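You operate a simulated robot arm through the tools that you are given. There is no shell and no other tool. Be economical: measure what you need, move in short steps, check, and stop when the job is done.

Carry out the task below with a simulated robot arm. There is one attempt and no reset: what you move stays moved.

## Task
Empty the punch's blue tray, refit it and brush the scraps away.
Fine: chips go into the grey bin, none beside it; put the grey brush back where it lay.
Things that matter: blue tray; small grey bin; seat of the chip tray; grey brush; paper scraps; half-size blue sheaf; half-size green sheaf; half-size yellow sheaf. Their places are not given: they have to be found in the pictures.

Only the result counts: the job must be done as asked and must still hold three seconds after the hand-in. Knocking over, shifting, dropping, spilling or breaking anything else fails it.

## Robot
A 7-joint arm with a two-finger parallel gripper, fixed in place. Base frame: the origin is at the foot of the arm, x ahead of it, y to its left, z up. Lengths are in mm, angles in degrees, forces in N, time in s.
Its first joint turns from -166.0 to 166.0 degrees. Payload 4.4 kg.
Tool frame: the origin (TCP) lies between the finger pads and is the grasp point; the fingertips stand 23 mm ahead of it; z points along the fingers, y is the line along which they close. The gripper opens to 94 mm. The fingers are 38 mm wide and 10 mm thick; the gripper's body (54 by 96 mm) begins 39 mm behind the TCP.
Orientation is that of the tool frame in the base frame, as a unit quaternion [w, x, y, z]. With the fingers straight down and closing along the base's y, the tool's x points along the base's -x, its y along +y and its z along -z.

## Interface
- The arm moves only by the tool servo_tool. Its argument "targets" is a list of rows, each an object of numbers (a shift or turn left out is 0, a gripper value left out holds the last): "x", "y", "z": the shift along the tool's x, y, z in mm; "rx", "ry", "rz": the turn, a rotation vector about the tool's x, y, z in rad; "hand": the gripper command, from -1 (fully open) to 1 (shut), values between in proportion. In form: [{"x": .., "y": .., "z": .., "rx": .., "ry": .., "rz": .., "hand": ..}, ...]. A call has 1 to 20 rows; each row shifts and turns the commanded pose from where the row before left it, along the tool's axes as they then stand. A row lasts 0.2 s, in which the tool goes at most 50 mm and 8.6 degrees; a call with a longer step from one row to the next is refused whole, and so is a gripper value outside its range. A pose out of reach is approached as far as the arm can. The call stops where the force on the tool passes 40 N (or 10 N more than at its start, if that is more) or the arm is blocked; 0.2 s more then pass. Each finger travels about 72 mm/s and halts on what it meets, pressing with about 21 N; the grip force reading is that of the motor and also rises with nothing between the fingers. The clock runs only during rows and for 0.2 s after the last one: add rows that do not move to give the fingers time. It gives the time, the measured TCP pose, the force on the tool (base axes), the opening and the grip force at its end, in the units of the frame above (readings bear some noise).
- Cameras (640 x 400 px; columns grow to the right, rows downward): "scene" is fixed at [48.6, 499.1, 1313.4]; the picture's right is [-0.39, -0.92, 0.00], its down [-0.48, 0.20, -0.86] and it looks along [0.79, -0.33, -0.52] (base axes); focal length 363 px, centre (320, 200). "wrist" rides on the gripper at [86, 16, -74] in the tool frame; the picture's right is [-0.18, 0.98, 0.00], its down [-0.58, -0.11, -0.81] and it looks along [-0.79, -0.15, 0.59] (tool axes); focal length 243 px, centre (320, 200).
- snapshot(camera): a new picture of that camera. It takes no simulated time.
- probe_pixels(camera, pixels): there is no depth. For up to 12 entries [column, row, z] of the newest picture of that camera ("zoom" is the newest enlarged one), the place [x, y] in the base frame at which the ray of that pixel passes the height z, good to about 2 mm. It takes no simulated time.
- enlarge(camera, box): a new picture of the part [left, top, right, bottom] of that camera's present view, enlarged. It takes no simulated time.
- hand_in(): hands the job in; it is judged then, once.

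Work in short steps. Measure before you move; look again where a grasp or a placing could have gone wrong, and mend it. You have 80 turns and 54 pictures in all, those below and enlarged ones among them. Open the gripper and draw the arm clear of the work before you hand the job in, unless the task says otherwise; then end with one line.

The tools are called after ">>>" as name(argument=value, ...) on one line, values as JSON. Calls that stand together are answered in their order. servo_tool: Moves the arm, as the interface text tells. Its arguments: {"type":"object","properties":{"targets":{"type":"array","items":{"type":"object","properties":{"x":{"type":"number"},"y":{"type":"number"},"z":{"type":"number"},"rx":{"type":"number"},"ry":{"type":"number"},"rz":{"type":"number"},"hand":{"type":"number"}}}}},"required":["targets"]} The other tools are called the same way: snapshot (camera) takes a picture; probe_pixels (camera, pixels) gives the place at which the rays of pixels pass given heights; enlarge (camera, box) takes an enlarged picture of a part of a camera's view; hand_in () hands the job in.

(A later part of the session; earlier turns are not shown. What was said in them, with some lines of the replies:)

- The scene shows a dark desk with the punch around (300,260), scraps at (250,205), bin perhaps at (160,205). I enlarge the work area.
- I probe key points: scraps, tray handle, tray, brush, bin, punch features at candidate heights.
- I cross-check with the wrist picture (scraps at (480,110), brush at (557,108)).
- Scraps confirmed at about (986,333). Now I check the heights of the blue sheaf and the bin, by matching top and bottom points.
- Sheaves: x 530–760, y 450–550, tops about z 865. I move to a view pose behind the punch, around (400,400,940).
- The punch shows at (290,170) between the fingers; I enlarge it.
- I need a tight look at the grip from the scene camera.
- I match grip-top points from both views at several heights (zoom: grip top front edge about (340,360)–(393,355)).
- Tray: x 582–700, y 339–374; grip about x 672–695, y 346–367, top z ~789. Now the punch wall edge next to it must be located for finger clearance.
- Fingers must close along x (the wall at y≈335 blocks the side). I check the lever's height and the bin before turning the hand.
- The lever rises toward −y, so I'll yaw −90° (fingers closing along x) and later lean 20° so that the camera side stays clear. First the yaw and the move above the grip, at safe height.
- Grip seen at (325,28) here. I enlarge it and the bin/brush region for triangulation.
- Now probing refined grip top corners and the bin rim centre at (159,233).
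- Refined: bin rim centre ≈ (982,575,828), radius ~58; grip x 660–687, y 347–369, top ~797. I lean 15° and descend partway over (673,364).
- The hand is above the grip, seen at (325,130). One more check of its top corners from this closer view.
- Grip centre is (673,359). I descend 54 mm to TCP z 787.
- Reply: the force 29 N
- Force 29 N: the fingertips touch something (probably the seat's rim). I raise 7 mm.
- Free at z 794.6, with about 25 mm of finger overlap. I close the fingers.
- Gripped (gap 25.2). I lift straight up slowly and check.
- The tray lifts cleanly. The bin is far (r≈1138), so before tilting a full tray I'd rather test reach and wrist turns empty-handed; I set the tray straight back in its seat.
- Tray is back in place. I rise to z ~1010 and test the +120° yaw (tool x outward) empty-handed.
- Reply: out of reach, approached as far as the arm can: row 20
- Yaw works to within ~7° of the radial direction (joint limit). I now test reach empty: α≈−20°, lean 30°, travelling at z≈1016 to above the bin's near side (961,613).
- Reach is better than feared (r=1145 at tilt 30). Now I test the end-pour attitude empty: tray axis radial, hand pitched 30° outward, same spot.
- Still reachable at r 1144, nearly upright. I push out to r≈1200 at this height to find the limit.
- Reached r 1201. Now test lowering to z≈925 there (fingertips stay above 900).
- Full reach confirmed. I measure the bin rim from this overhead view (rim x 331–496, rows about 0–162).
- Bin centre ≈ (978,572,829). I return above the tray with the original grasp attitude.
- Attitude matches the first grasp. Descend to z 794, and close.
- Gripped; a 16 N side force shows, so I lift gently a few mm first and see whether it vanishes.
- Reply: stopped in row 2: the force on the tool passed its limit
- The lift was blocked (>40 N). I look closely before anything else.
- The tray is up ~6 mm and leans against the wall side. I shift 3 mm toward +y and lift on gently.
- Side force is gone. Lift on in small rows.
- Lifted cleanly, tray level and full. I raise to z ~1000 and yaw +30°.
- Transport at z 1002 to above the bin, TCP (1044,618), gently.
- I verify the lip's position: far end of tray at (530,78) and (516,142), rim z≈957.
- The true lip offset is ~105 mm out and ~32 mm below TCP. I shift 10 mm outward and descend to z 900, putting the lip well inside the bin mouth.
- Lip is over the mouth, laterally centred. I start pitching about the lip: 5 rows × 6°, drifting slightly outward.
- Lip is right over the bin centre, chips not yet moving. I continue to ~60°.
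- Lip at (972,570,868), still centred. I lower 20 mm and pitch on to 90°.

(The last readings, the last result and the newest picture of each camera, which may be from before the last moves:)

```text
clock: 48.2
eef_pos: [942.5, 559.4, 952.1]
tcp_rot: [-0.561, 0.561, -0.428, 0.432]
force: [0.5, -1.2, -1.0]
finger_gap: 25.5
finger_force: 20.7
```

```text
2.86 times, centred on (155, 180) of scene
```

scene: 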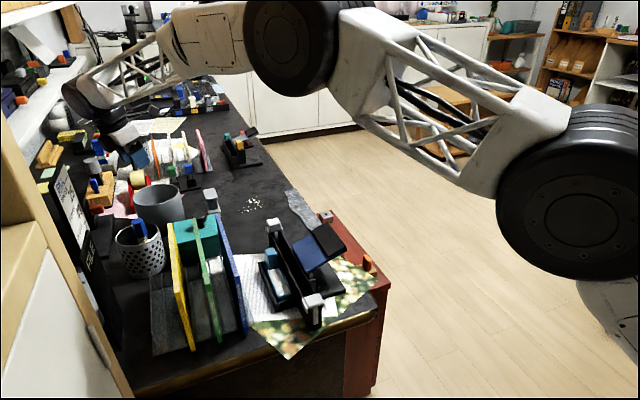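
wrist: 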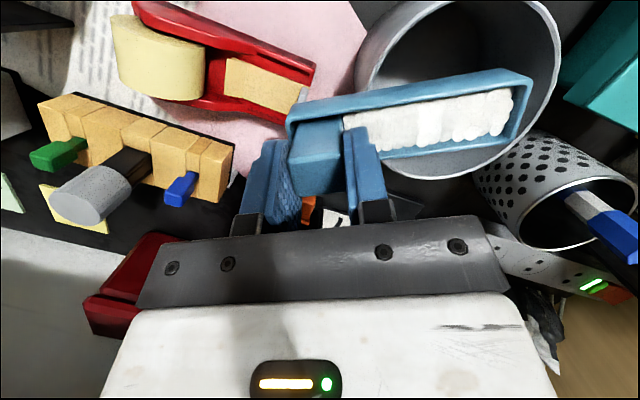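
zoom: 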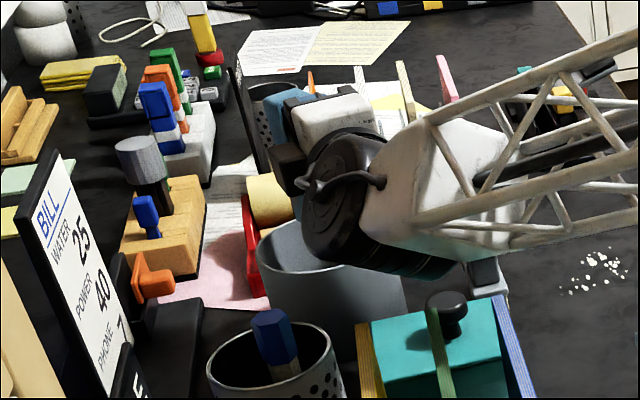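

The tray is vertical; the wrist camera will show whether chips have left.

>>> snapshot(camera="wrist")

```text
17 pictures are left
```

wrist: 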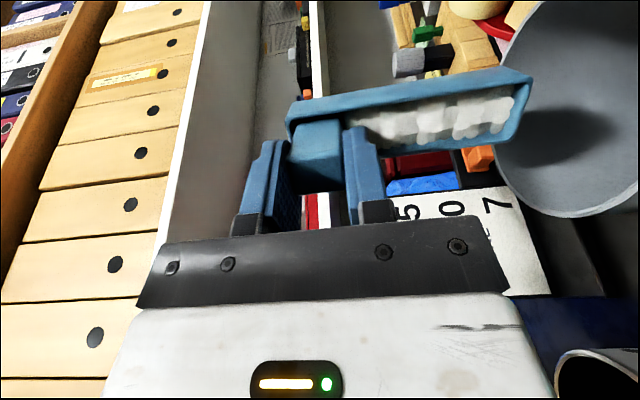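

Chips remain but seem to have settled; I wait with small shakes along the tray's axis.

>>> servo_tool(targets=[{"y": 6}, {"y": -8}, {"y": 8}, {"y": -8}, {"y": 8}, {"y": -8}, {"y": 8}, {"y": -6}, {}, {}, {}, {}])

>>> enlarge(camera="wrist", box=[280, 50, 640, 230])

```text
clock: 50.8
eef_pos: [944.0, 559.9, 953.0]
tcp_rot: [-0.56, 0.562, -0.429, 0.432]
force: [-0.9, -0.8, 0.2]
finger_gap: 25.7
finger_force: 21.1
```

```text
1.78 times, centred on (460, 140) of wrist
```

zoom: 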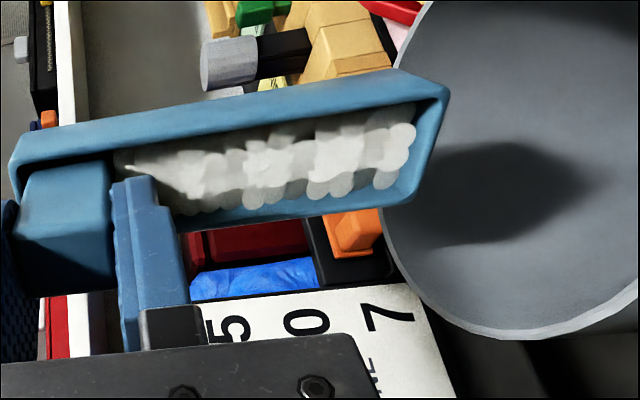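

At 90° the end wall still holds the chips, so more tilt is needed. To keep the wrist clear I raise 60 mm and swing the hand 60° about the bin, so that it points in from the open −y side.

>>> servo_tool(targets=[{"y": -30}, {"y": -30}, {"ry": -0.131, "x": 4.3, "z": 0.2}, {"ry": -0.131, "x": 4.3, "z": 0.2}, {"ry": -0.131, "x": 4.3, "z": 0.2}, {"ry": -0.131, "x": 4.3, "z": 0.2}, {"ry": -0.131, "x": 4.3, "z": 0.2}, {"ry": -0.131, "x": 4.3, "z": 0.2}, {"ry": -0.131, "x": 4.3, "z": 0.2}, {"ry": -0.131, "x": 4.3, "z": 0.2}, {}])

>>> snapshot(camera="scene")

```text
clock: 53.2
eef_pos: [945.4, 554.2, 1013.8]
tcp_rot: [-0.597, 0.6, -0.376, 0.377]
force: [-0.2, -0.6, -0.7]
finger_gap: 25.2
finger_force: 20.7
out of reach, approached as far as the arm can: row 4, 5, 6, 7, 8, 9, 10
```

```text
15 pictures are left
```

scene: 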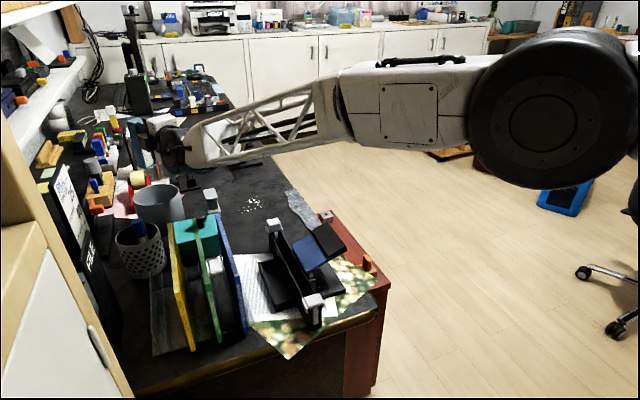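

Wrist yaw is limited, but there is clearance now at lip z≈908. I pitch another 18° about the lip and look.

>>> servo_tool(targets=[{"y": 3.92, "x": 2.8, "z": -10.43, "rx": 0.1012, "rz": 0.0271}, {"y": 3.92, "x": 2.8, "z": -10.43, "rx": 0.1012, "rz": 0.0271}, {"y": 3.92, "x": 2.8, "z": -10.43, "rx": 0.1012, "rz": 0.0271}, {}])

>>> enlarge(camera="scene", box=[70, 90, 270, 260])

```text
clock: 54.2
eef_pos: [906.4, 575.5, 1008.8]
tcp_rot: [0.688, -0.482, 0.352, -0.413]
force: [1.2, 0.3, -0.2]
finger_gap: 25.3
finger_force: 21.4
out of reach, approached as far as the arm can: row 1, 2, 3
```

```text
2.35 times, centred on (170, 175) of scene
```

zoom: 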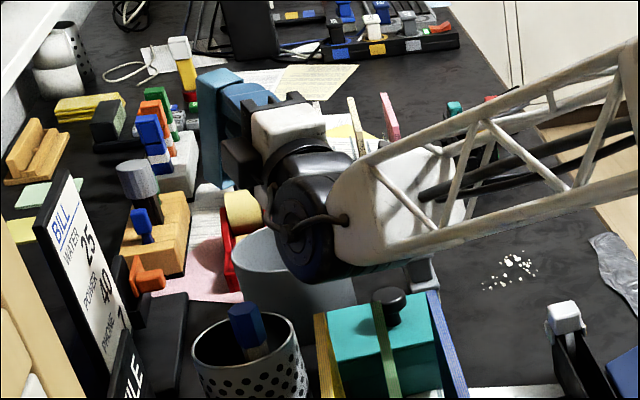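

Limits skewed the pose: the lip is now at about (959,609,918), off the bin's centre. I correct at once: yaw 20° back clockwise and shift the lip toward the centre.

>>> servo_tool(targets=[{"x": 19.9, "y": -0.8, "z": 3.4}, {"rx": 0.01, "ry": 0.111, "rz": -0.034}, {"rx": 0.01, "ry": 0.111, "rz": -0.034}, {"rx": 0.01, "ry": 0.111, "rz": -0.034}, {}])

>>> snapshot(camera="wrist")

```text
clock: 55.4
eef_pos: [912.5, 575.2, 1013.1]
tcp_rot: [0.615, -0.421, 0.418, -0.52]
force: [-0.3, -0.4, 0.1]
finger_gap: 25.3
finger_force: 20.8
out of reach, approached as far as the arm can: row 1
```

```text
13 pictures are left
```

wrist: 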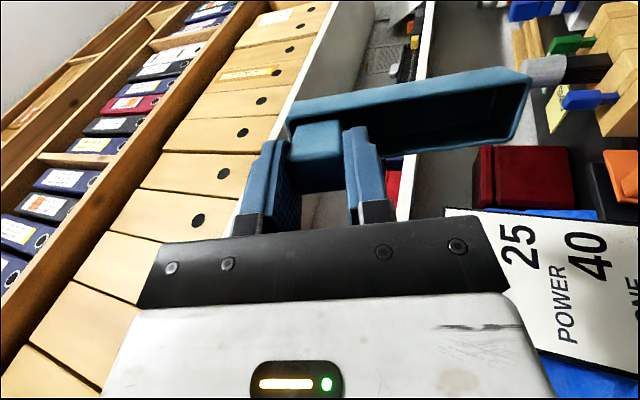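

The tray is empty. I raise a little and check where the chips landed.

>>> servo_tool(targets=[{"x": -3, "y": -38, "z": 11.8}, {"x": -3, "y": -38, "z": 11.8}, {}])

>>> enlarge(camera="scene", box=[100, 130, 250, 260])

```text
clock: 56.2
eef_pos: [909.8, 574.4, 1093.2]
tcp_rot: [0.615, -0.42, 0.418, -0.52]
force: [-0.7, 0.7, -1.4]
finger_gap: 25.4
finger_force: 20.9
```

```text
3.08 times, centred on (175, 195) of scene
```

zoom: 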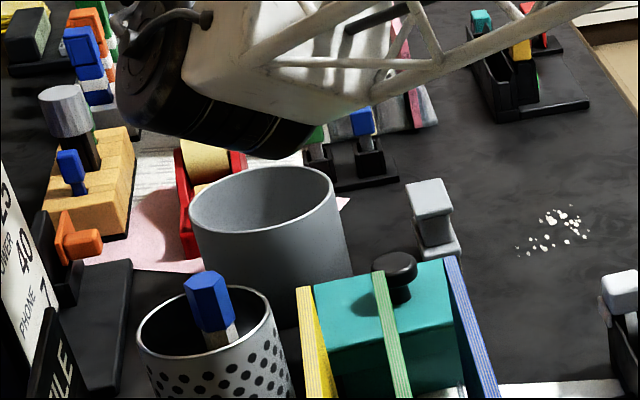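

No chips beside the bin. I un-pitch the hand 107.8° back to level at this height.

>>> servo_tool(targets=[{"rx": -0.10097, "rz": -0.02705}, {"rx": -0.10097, "rz": -0.02705}, {"rx": -0.10097, "rz": -0.02705}, {"rx": -0.10097, "rz": -0.02705}, {"rx": -0.10097, "rz": -0.02705}, {"rx": -0.10097, "rz": -0.02705}, {"rx": -0.10097, "rz": -0.02705}, {"rx": -0.10097, "rz": -0.02705}, {"rx": -0.10097, "rz": -0.02705}, {"rx": -0.10097, "rz": -0.02705}, {"rx": -0.10097, "rz": -0.02705}, {"rx": -0.10097, "rz": -0.02705}, {"rx": -0.10097, "rz": -0.02705}, {"rx": -0.10097, "rz": -0.02705}, {"rx": -0.10097, "rz": -0.02705}, {"rx": -0.10097, "rz": -0.02705}, {"rx": -0.10097, "rz": -0.02705}, {"rx": -0.10097, "rz": -0.02705}, {}])

>>> snapshot(camera="wrist")

```text
clock: 60.2
eef_pos: [912.5, 575.0, 1093.0]
tcp_rot: [0.075, 0.815, -0.564, 0.108]
force: [-0.2, 0.5, -0.2]
finger_gap: 25.5
finger_force: 21.2
```

```text
11 pictures are left
```

wrist: 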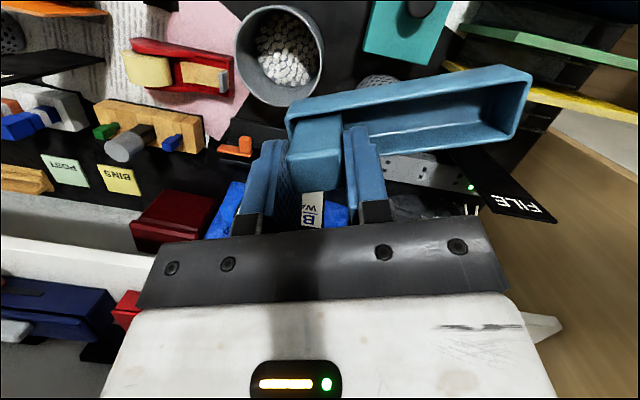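

All chips are in the bin. I yaw back 20.7° and carry the tray back above its seat at (673,365,1000).

>>> servo_tool(targets=[{"rx": -0.0312, "rz": 0.1163}, {"rx": -0.0312, "rz": 0.1163}, {"rx": -0.0312, "rz": 0.1163}, {"x": 19.9, "y": 26.6, "z": 16}, {"x": 19.9, "y": 26.6, "z": 16}, {"x": 19.9, "y": 26.6, "z": 16}, {"x": 19.9, "y": 26.6, "z": 16}, {"x": 19.9, "y": 26.6, "z": 16}, {"x": 19.9, "y": 26.6, "z": 16}, {"x": 19.9, "y": 26.6, "z": 16}, {"x": 19.9, "y": 26.6, "z": 16}, {"x": 19.9, "y": 26.6, "z": 16}, {}])

```text
clock: 63.0
eef_pos: [672.8, 365.2, 999.5]
tcp_rot: [-0.092, -0.701, 0.701, -0.095]
force: [0.6, 0.1, -0.4]
finger_gap: 25.5
finger_force: 21.7
```

Attitude is correct. Lower to z 840 and look at the alignment.

>>> servo_tool(targets=[{"x": -8.28, "z": 30.9}, {"x": -8.28, "z": 30.9}, {"x": -8.28, "z": 30.9}, {"x": -8.28, "z": 30.9}, {"x": -5.2, "z": 19.3}, {"x": -3.1, "z": 11.6}, {}])

>>> enlarge(camera="scene", box=[245, 215, 315, 305])

```text
clock: 64.6
eef_pos: [672.6, 365.1, 841.6]
tcp_rot: [-0.093, -0.7, 0.702, -0.093]
force: [0.5, -1.2, -0.3]
finger_gap: 25.4
finger_force: 21.5
```

```text
4.44 times, centred on (280, 260) of scene
```

zoom: 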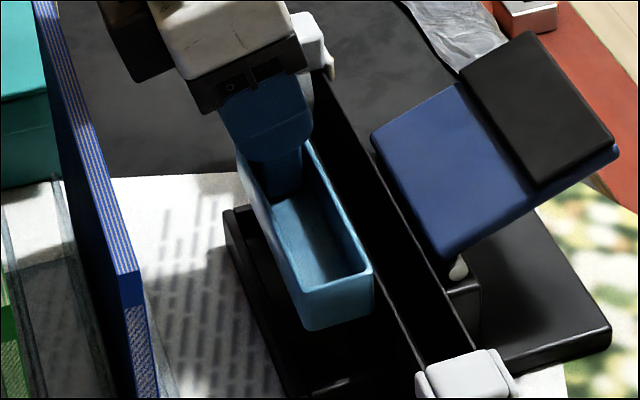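

Looks aligned. Lower in small rows to z ~796 watching the force.

>>> servo_tool(targets=[{"x": -3.9, "z": 14.5}, {"x": -2.6, "z": 9.66}, {"x": -1.55, "z": 5.8}, {"x": -1.03, "z": 3.86}, {"x": -1.03, "z": 3.86}, {"x": -0.78, "z": 2.9}, {"x": -0.52, "z": 1.93}, {}])

```text
clock: 66.4
eef_pos: [672.6, 366.0, 796.5]
tcp_rot: [-0.093, -0.701, 0.701, -0.094]
force: [0.0, -0.3, -0.7]
finger_gap: 25.4
finger_force: 20.8
```

No contact yet; continue down by 1 mm rows.

>>> servo_tool(targets=[{"x": -0.26, "z": 0.97}, {"x": -0.26, "z": 0.97}, {"x": -0.26, "z": 0.97}, {}])

```text
clock: 67.4
eef_pos: [674.6, 363.7, 793.4]
tcp_rot: [-0.092, -0.701, 0.701, -0.094]
force: [1.1, 1.0, 14.8]
finger_gap: 25.5
finger_force: 20.9
```

Firm contact at z 793.4, the original seated height. Release, then look.

>>> servo_tool(targets=[{"hand": 0.35}, {"hand": 0.15}, {"hand": -0.1}, {"hand": -0.1}, {"x": 7.76, "z": -29}, {"x": 10.35, "z": -38.6}, {"x": 10.35, "z": -38.6}, {"x": 10.35, "z": -38.6}, {"x": 10.35, "z": -38.6}])

>>> enlarge(camera="wrist", box=[200, 0, 480, 160])

```text
clock: 69.4
eef_pos: [672.2, 365.5, 981.0]
tcp_rot: [-0.093, -0.701, 0.701, -0.093]
force: [0.0, -0.6, -0.5]
finger_gap: 51.7
finger_force: 0.0
```

```text
2.29 times, centred on (340, 80) of wrist
```

zoom: 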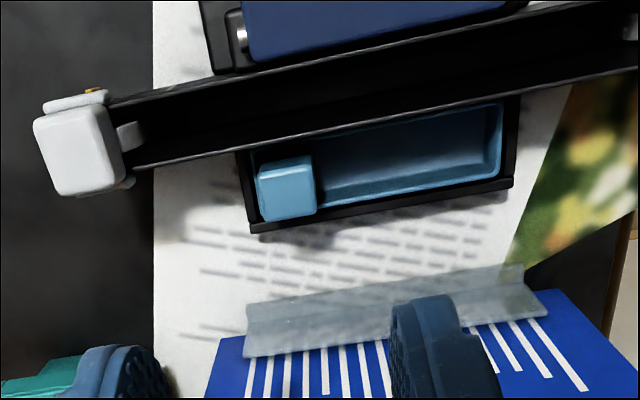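

Tray is refitted flush in its seat. Next the brush: I move to view it from the −y side, TCP at about (965,300,920).

>>> servo_tool(targets=[{"y": -41.9, "x": 6.8, "z": 10.7}, {"y": -41.9, "x": 6.8, "z": 10.7}, {"y": -41.9, "x": 6.8, "z": 10.7}, {"y": -41.9, "x": 6.8, "z": 10.7}, {"y": -41.9, "x": 6.8, "z": 10.7}, {"y": -41.9, "x": 6.8, "z": 10.7}, {"y": -41.9, "x": 6.8, "z": 10.7, "hand": -1}, {}])

>>> enlarge(camera="wrist", box=[200, 60, 440, 210])

>>> probe_pixels(camera="scene", pixels=[[210.3, 191.4, 790], [210.3, 191.4, 800], [210.3, 191.4, 810], [213, 215, 745]])

```text
clock: 71.2
eef_pos: [967.3, 299.1, 922.9]
tcp_rot: [-0.092, -0.7, 0.702, -0.093]
force: [-0.4, -1.0, 0.5]
finger_gap: 93.9
finger_force: 0.2
```

```text
2.67 times, centred on (320, 135) of wrist
```

zoom: 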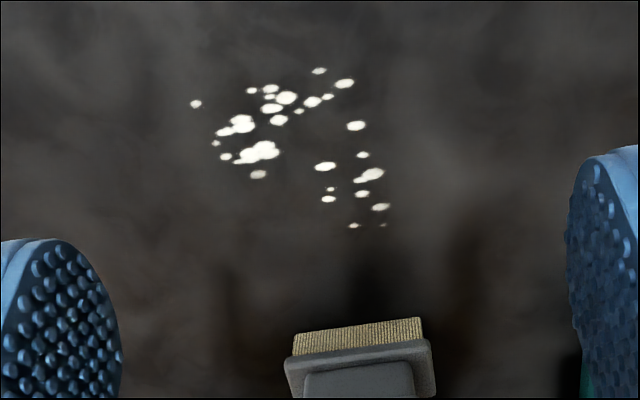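

```text
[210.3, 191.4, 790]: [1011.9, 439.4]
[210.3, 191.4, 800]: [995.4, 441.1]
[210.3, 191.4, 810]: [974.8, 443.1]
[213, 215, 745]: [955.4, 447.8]
```

The brush lies aligned with the axes. I enlarge the part showing its cap, and probe scraps and bristle line.

>>> probe_pixels(camera="zoom", pixels=[[294, 333, 731], [418, 317, 731], [195, 104, 730], [345, 83, 730], [353, 226, 730], [225, 157, 730], [382, 207, 730], [318, 70, 730], [286, 365, 750], [432, 340, 750]])

>>> enlarge(camera="wrist", box=[250, 150, 410, 250])

```text
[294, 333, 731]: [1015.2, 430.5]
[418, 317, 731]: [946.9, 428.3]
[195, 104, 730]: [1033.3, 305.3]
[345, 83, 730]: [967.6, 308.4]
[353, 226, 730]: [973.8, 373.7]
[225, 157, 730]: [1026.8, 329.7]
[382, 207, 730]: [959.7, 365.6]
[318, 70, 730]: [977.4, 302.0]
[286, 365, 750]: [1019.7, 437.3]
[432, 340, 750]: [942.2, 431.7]
```

```text
4.00 times, centred on (330, 200) of wrist
```

zoom: 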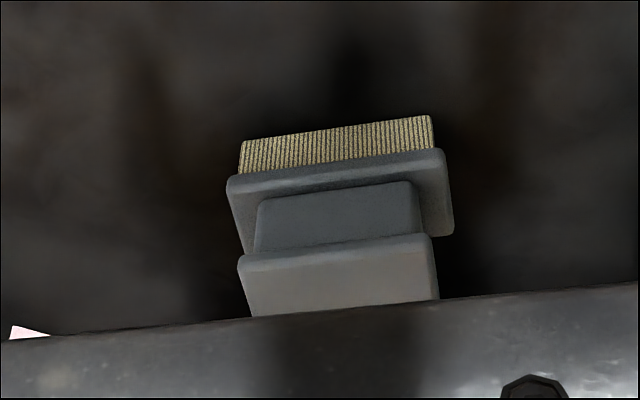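

Probing the cap's corners from both views to get its height.

>>> probe_pixels(camera="zoom", pixels=[[241, 268, 790], [432, 243, 790], [241, 268, 800], [432, 243, 800], [241, 268, 810], [432, 243, 810], [256, 205, 760], [415, 185, 760], [256, 205, 770], [415, 185, 770]])

>>> probe_pixels(camera="scene", pixels=[[203.1, 189.8, 790], [214.8, 188, 790], [218.5, 198.6, 790], [206.3, 200.9, 790], [203.1, 189.8, 800], [214.8, 188, 800], [218.5, 198.6, 800], [206.3, 200.9, 800], [220.5, 213.5, 750], [209, 213, 750]])

```text
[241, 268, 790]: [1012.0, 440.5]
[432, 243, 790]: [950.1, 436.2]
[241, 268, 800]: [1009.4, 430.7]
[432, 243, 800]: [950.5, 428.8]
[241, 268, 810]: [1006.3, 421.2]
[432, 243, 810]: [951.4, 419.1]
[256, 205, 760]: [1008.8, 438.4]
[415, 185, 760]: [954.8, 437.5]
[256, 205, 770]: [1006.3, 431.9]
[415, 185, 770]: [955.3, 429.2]
```

```text
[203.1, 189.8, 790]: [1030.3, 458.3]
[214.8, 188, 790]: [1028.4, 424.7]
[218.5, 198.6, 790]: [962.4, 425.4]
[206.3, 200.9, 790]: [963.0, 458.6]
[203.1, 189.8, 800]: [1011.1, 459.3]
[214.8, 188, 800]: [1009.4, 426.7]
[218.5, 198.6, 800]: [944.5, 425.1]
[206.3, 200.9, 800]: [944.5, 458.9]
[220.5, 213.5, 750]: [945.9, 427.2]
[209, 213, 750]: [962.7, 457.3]
```

Brush: cap x 948–1012, y 427–459, top z≈799; centre (980,443). I straighten the hand, yaw back 90° and move above it with ~60 mm opening.

>>> servo_tool(targets=[{"ry": -0.131}, {"ry": -0.131}, {"rz": 0.1428}, {"rz": 0.1428}, {"rz": 0.1428}, {"rz": 0.1428}, {"rz": 0.1428}, {"rz": 0.1428}, {"rz": 0.1428}, {"rz": 0.1428}, {"rz": 0.1428}, {"rz": 0.1428}, {"rz": 0.1428, "hand": -0.3}, {"x": -3, "y": 36, "z": 8}, {"x": -3, "y": 36, "z": 8}, {"x": -3, "y": 36, "z": 8}, {"x": -4, "y": 36, "z": 8}, {}])

```text
clock: 75.0
eef_pos: [981.1, 443.6, 890.1]
tcp_rot: [0.0, 0.0, 1.0, -0.001]
force: [-0.9, -0.2, 0.1]
finger_gap: 61.1
finger_force: 0.0
```

Pose is good. Descend to TCP z 793, watching force.

>>> servo_tool(targets=[{"z": 30}, {"z": 30}, {"z": 20}, {"z": 10}, {"z": 7}, {}])

```text
clock: 76.4
eef_pos: [979.5, 442.8, 794.2]
tcp_rot: [0.001, 0.0, 1.0, -0.001]
force: [-0.2, 0.5, -0.4]
finger_gap: 61.1
finger_force: 0.1
```

No contact, reach is fine. Close on the cap.

>>> servo_tool(targets=[{"hand": 0.1}, {"hand": 0.4}, {"hand": 1}, {"hand": 1}, {"hand": 1}])

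>>> enlarge(camera="scene", box=[160, 150, 300, 250])

```text
clock: 77.6
eef_pos: [978.8, 443.5, 795.4]
tcp_rot: [0.0, 0.0, 1.0, -0.001]
force: [0.6, 0.2, 1.1]
finger_gap: 33.6
finger_force: 21.2
```

```text
4.00 times, centred on (230, 200) of scene
```

zoom: 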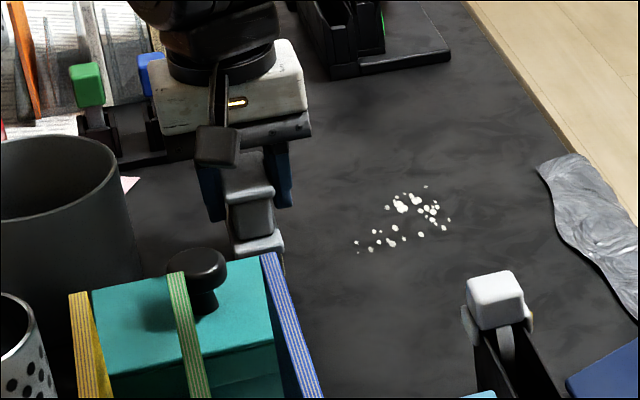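

Brush gripped (gap 33.6) at TCP (979,443,795). I lift it 15 mm, place it behind the scraps at (1003,400) and sweep 130 mm toward −y with light contact.

>>> servo_tool(targets=[{"z": -8}, {"z": -8}, {"x": -12, "y": -22}, {"x": -12, "y": -22}, {"z": 8}, {"z": 4}, {"z": 4}, {}])

```text
clock: 79.4
eef_pos: [1003.1, 398.7, 795.3]
tcp_rot: [0.001, 0.0, 1.0, 0.0]
force: [-0.2, -0.6, -1.3]
finger_gap: 33.4
finger_force: 20.9
```

Just above contact; press 1.5 mm.

>>> servo_tool(targets=[{"z": 0.8}, {"z": 0.7}, {}])

```text
clock: 80.2
eef_pos: [1004.6, 398.1, 793.9]
tcp_rot: [0.002, -0.001, 1.0, 0.0]
force: [0.0, 0.8, 8.6]
finger_gap: 33.5
finger_force: 21.4
```

Contact at 8.6 N. Sweep −y 130 mm in 10 mm rows.

>>> servo_tool(targets=[{"y": -10}, {"y": -10}, {"y": -10}, {"y": -10}, {"y": -10}, {"y": -10}, {"y": -10}, {"y": -10}, {"y": -10}, {"y": -10}, {"y": -10}, {"y": -10}, {"y": -10}, {}])

>>> enlarge(camera="scene", box=[190, 150, 330, 250])

```text
clock: 83.2
eef_pos: [1002.4, 267.1, 792.9]
tcp_rot: [0.002, 0.001, 1.0, -0.001]
force: [-0.5, 4.0, 8.6]
finger_gap: 33.3
finger_force: 21.1
```

```text
4.00 times, centred on (260, 200) of scene
```

zoom: 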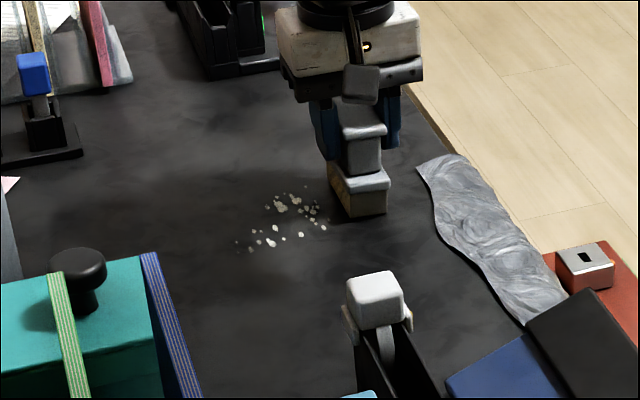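

The scraps stay put but have faded: strokes wear them off. I keep brushing back and forth over them at x 965 and 1003.

>>> servo_tool(targets=[{"x": 13}, {"x": 13}, {"x": 12}, {"y": 13}, {"y": 13}, {"y": 13}, {"y": 13}, {"y": 13}, {"y": 13}, {"y": 13}, {"y": 13}, {"y": 13}, {"y": 13}, {"x": -12}, {"x": -12}, {}])

>>> servo_tool(targets=[{"y": -13}, {"y": -13}, {"y": -13}, {"y": -13}, {"y": -13}, {"y": -13}, {"y": -13}, {"y": -13}, {"y": -13}, {"y": -13}, {"x": -14}, {"y": 14}, {"y": 14}, {"y": 14}, {"y": 14}, {"y": 14}, {"y": 14}, {"y": 14}, {"y": 14}, {"y": 14}])

>>> enlarge(camera="scene", box=[190, 150, 330, 250])

```text
clock: 86.6
eef_pos: [989.5, 398.2, 793.7]
tcp_rot: [0.001, 0.0, 1.0, -0.001]
force: [-0.5, 0.1, -0.8]
finger_gap: 33.0
finger_force: 21.5
```

```text
clock: 90.8
eef_pos: [1004.5, 394.3, 793.7]
tcp_rot: [0.002, 0.001, 1.0, 0.0]
force: [0.1, -0.1, -1.5]
finger_gap: 33.3
finger_force: 21.2
```

```text
4.00 times, centred on (260, 200) of scene
```

zoom: 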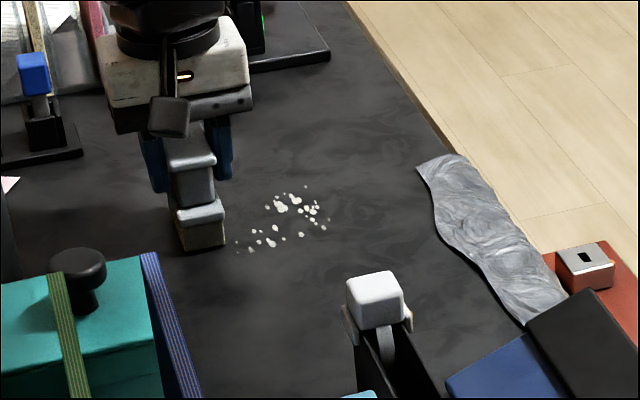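

Contact force had dropped to zero on the later strokes. I press down again to get firm contact before stroking.

>>> servo_tool(targets=[{"z": 1}, {"z": 1}, {}])

```text
clock: 91.6
eef_pos: [1004.5, 396.3, 791.7]
tcp_rot: [0.001, 0.0, 1.0, -0.001]
force: [-0.3, 1.6, 1.8]
finger_gap: 33.5
finger_force: 20.5
```

>>> servo_tool(targets=[{"z": 1}, {"z": 0.7}, {}])

```text
clock: 92.4
eef_pos: [1002.8, 396.0, 790.6]
tcp_rot: [0.003, 0.0, 1.0, -0.001]
force: [1.6, 4.0, 15.6]
finger_gap: 33.5
finger_force: 20.9
```

15.6 N contact now. Stroke −y over the scraps, keeping the pressure.

>>> servo_tool(targets=[{"y": -10}, {"y": -10, "z": 0.1}, {"y": -10}, {"y": -10, "z": 0.1}, {"y": -10}, {"y": -10, "z": 0.1}, {"y": -10}, {"y": -10, "z": 0.1}, {"y": -10}, {"y": -10, "z": 0.1}, {"y": -10}, {"y": -10, "z": 0.1}, {"y": -10}])

>>> enlarge(camera="scene", box=[210, 170, 310, 232])

```text
clock: 95.2
eef_pos: [1003.2, 263.6, 786.0]
tcp_rot: [0.001, 0.0, 1.0, -0.001]
force: [-0.4, 0.0, -0.3]
finger_gap: 33.8
finger_force: 20.8
```

```text
6.40 times, centred on (260, 201) of scene
```

zoom: 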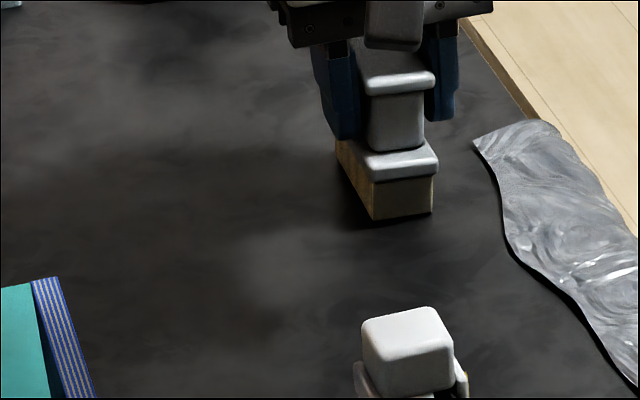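

The scraps are gone. I return the brush to its place: lift 15 mm, move to (979,443.4), lower to just above contact.

>>> servo_tool(targets=[{"z": -8}, {"z": -8}, {"x": 4, "y": 30}, {"x": 4, "y": 30}, {"x": 4, "y": 30}, {"x": 4, "y": 30}, {"x": 4, "y": 30}, {"x": 4, "y": 29.6}, {}])

>>> enlarge(camera="scene", box=[160, 150, 300, 250])

```text
clock: 97.2
eef_pos: [979.8, 445.2, 804.3]
tcp_rot: [0.002, 0.001, 1.0, -0.001]
force: [-0.3, 0.4, -0.9]
finger_gap: 33.8
finger_force: 21.1
```

```text
4.00 times, centred on (230, 200) of scene
```

zoom: 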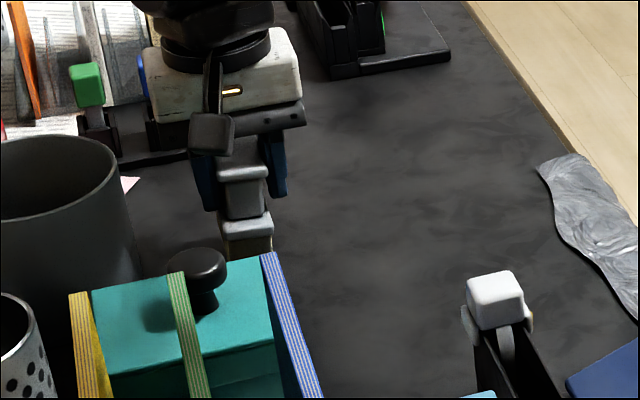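

Brush upright, above its old spot. Shift −1.5 mm in y and lower to feel the table.

>>> servo_tool(targets=[{"z": 6, "y": -1.6, "x": 0.5}, {"z": 5}, {"z": 2}, {"z": 1}, {}])

```text
clock: 98.4
eef_pos: [979.5, 442.8, 789.7]
tcp_rot: [0.001, 0.0, 1.0, -0.001]
force: [0.3, 0.1, -0.9]
finger_gap: 33.7
finger_force: 21.0
```

>>> servo_tool(targets=[{"z": 1}, {"z": 1}, {"z": 1}, {}])

```text
clock: 99.4
eef_pos: [978.5, 443.0, 786.2]
tcp_rot: [0.001, 0.0, 1.0, -0.001]
force: [-0.1, 0.5, -1.0]
finger_gap: 33.6
finger_force: 21.0
```

Still no contact; two more 1 mm steps.

>>> servo_tool(targets=[{"z": 0.8}, {"z": 0.8}, {}])

```text
clock: 100.2
eef_pos: [978.8, 443.7, 788.1]
tcp_rot: [0.001, -0.001, 1.0, -0.001]
force: [-1.7, 2.7, 9.5]
finger_gap: 33.7
finger_force: 21.2
```

Contact (9.5 N) at the old spot (978.8,443.7). Release and withdraw straight up.

>>> servo_tool(targets=[{"z": -0.8, "hand": 0.2}, {"hand": 0}, {"hand": -0.3}, {"hand": -0.3}, {"z": -10}, {"z": -30}, {"z": -40}, {"z": -40}, {"z": -40}, {"x": 30, "z": -30, "y": -30}, {"x": 30, "y": -40}, {"x": 30, "y": -40}, {"x": 30, "y": -40}, {"x": 30, "y": -40}, {"x": 30, "y": -40}, {}])

>>> snapshot(camera="scene")

>>> probe_pixels(camera="scene", pixels=[[210.3, 191.4, 800]])

```text
refused: row 10 steps farther than a row can; nothing moved
```

```text
1 pictures are left
```

scene: 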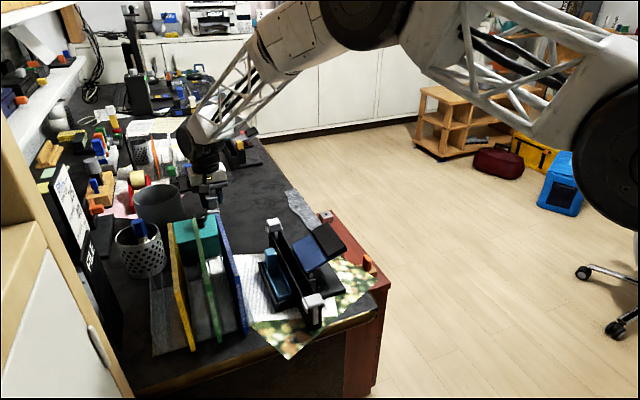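

```text
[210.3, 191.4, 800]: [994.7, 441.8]
```

The call was refused (one row too long); I repeat it with shorter rows.

>>> servo_tool(targets=[{"z": -0.8, "hand": 0.2}, {"hand": 0}, {"hand": -0.3}, {"hand": -0.3}, {"z": -10}, {"z": -30}, {"z": -40}, {"z": -40}, {"z": -40}, {"z": -30}, {"x": 20, "y": -40}, {"x": 20, "y": -40}, {"x": 20, "y": -40}, {"x": 20, "y": -40}, {"x": 20, "y": -40}, {"x": 20, "y": -40}, {}])

>>> enlarge(camera="scene", box=[130, 150, 330, 310])

```text
clock: 103.8
eef_pos: [856.7, 203.3, 975.2]
tcp_rot: [0.0, 0.0, 1.0, -0.001]
force: [-0.3, 0.8, 0.1]
finger_gap: 61.2
finger_force: 0.1
```

```text
2.50 times, centred on (230, 230) of scene
```

zoom: 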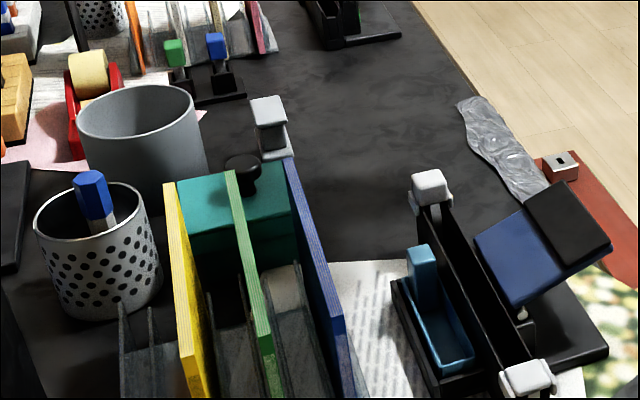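

Brush stands at its old spot, the scraps are gone and the tray is seated. Open fully, raise and hand in.

>>> servo_tool(targets=[{"z": -30, "hand": -1}, {"z": -30, "hand": -1}, {"hand": -1}])

>>> hand_in()

```text
clock: 104.6
eef_pos: [859.9, 203.5, 1036.2]
tcp_rot: [0.001, 0.0, 1.0, -0.001]
force: [1.1, 0.3, 0.1]
finger_gap: 93.9
finger_force: 0.1
```

```text
The job is handed in.
```

The job is handed in: the chips are in the grey bin with none seen beside it, the blue tray is back in its seat, the scraps are brushed away, and the grey brush is back where it lay, to within about 3 mm.
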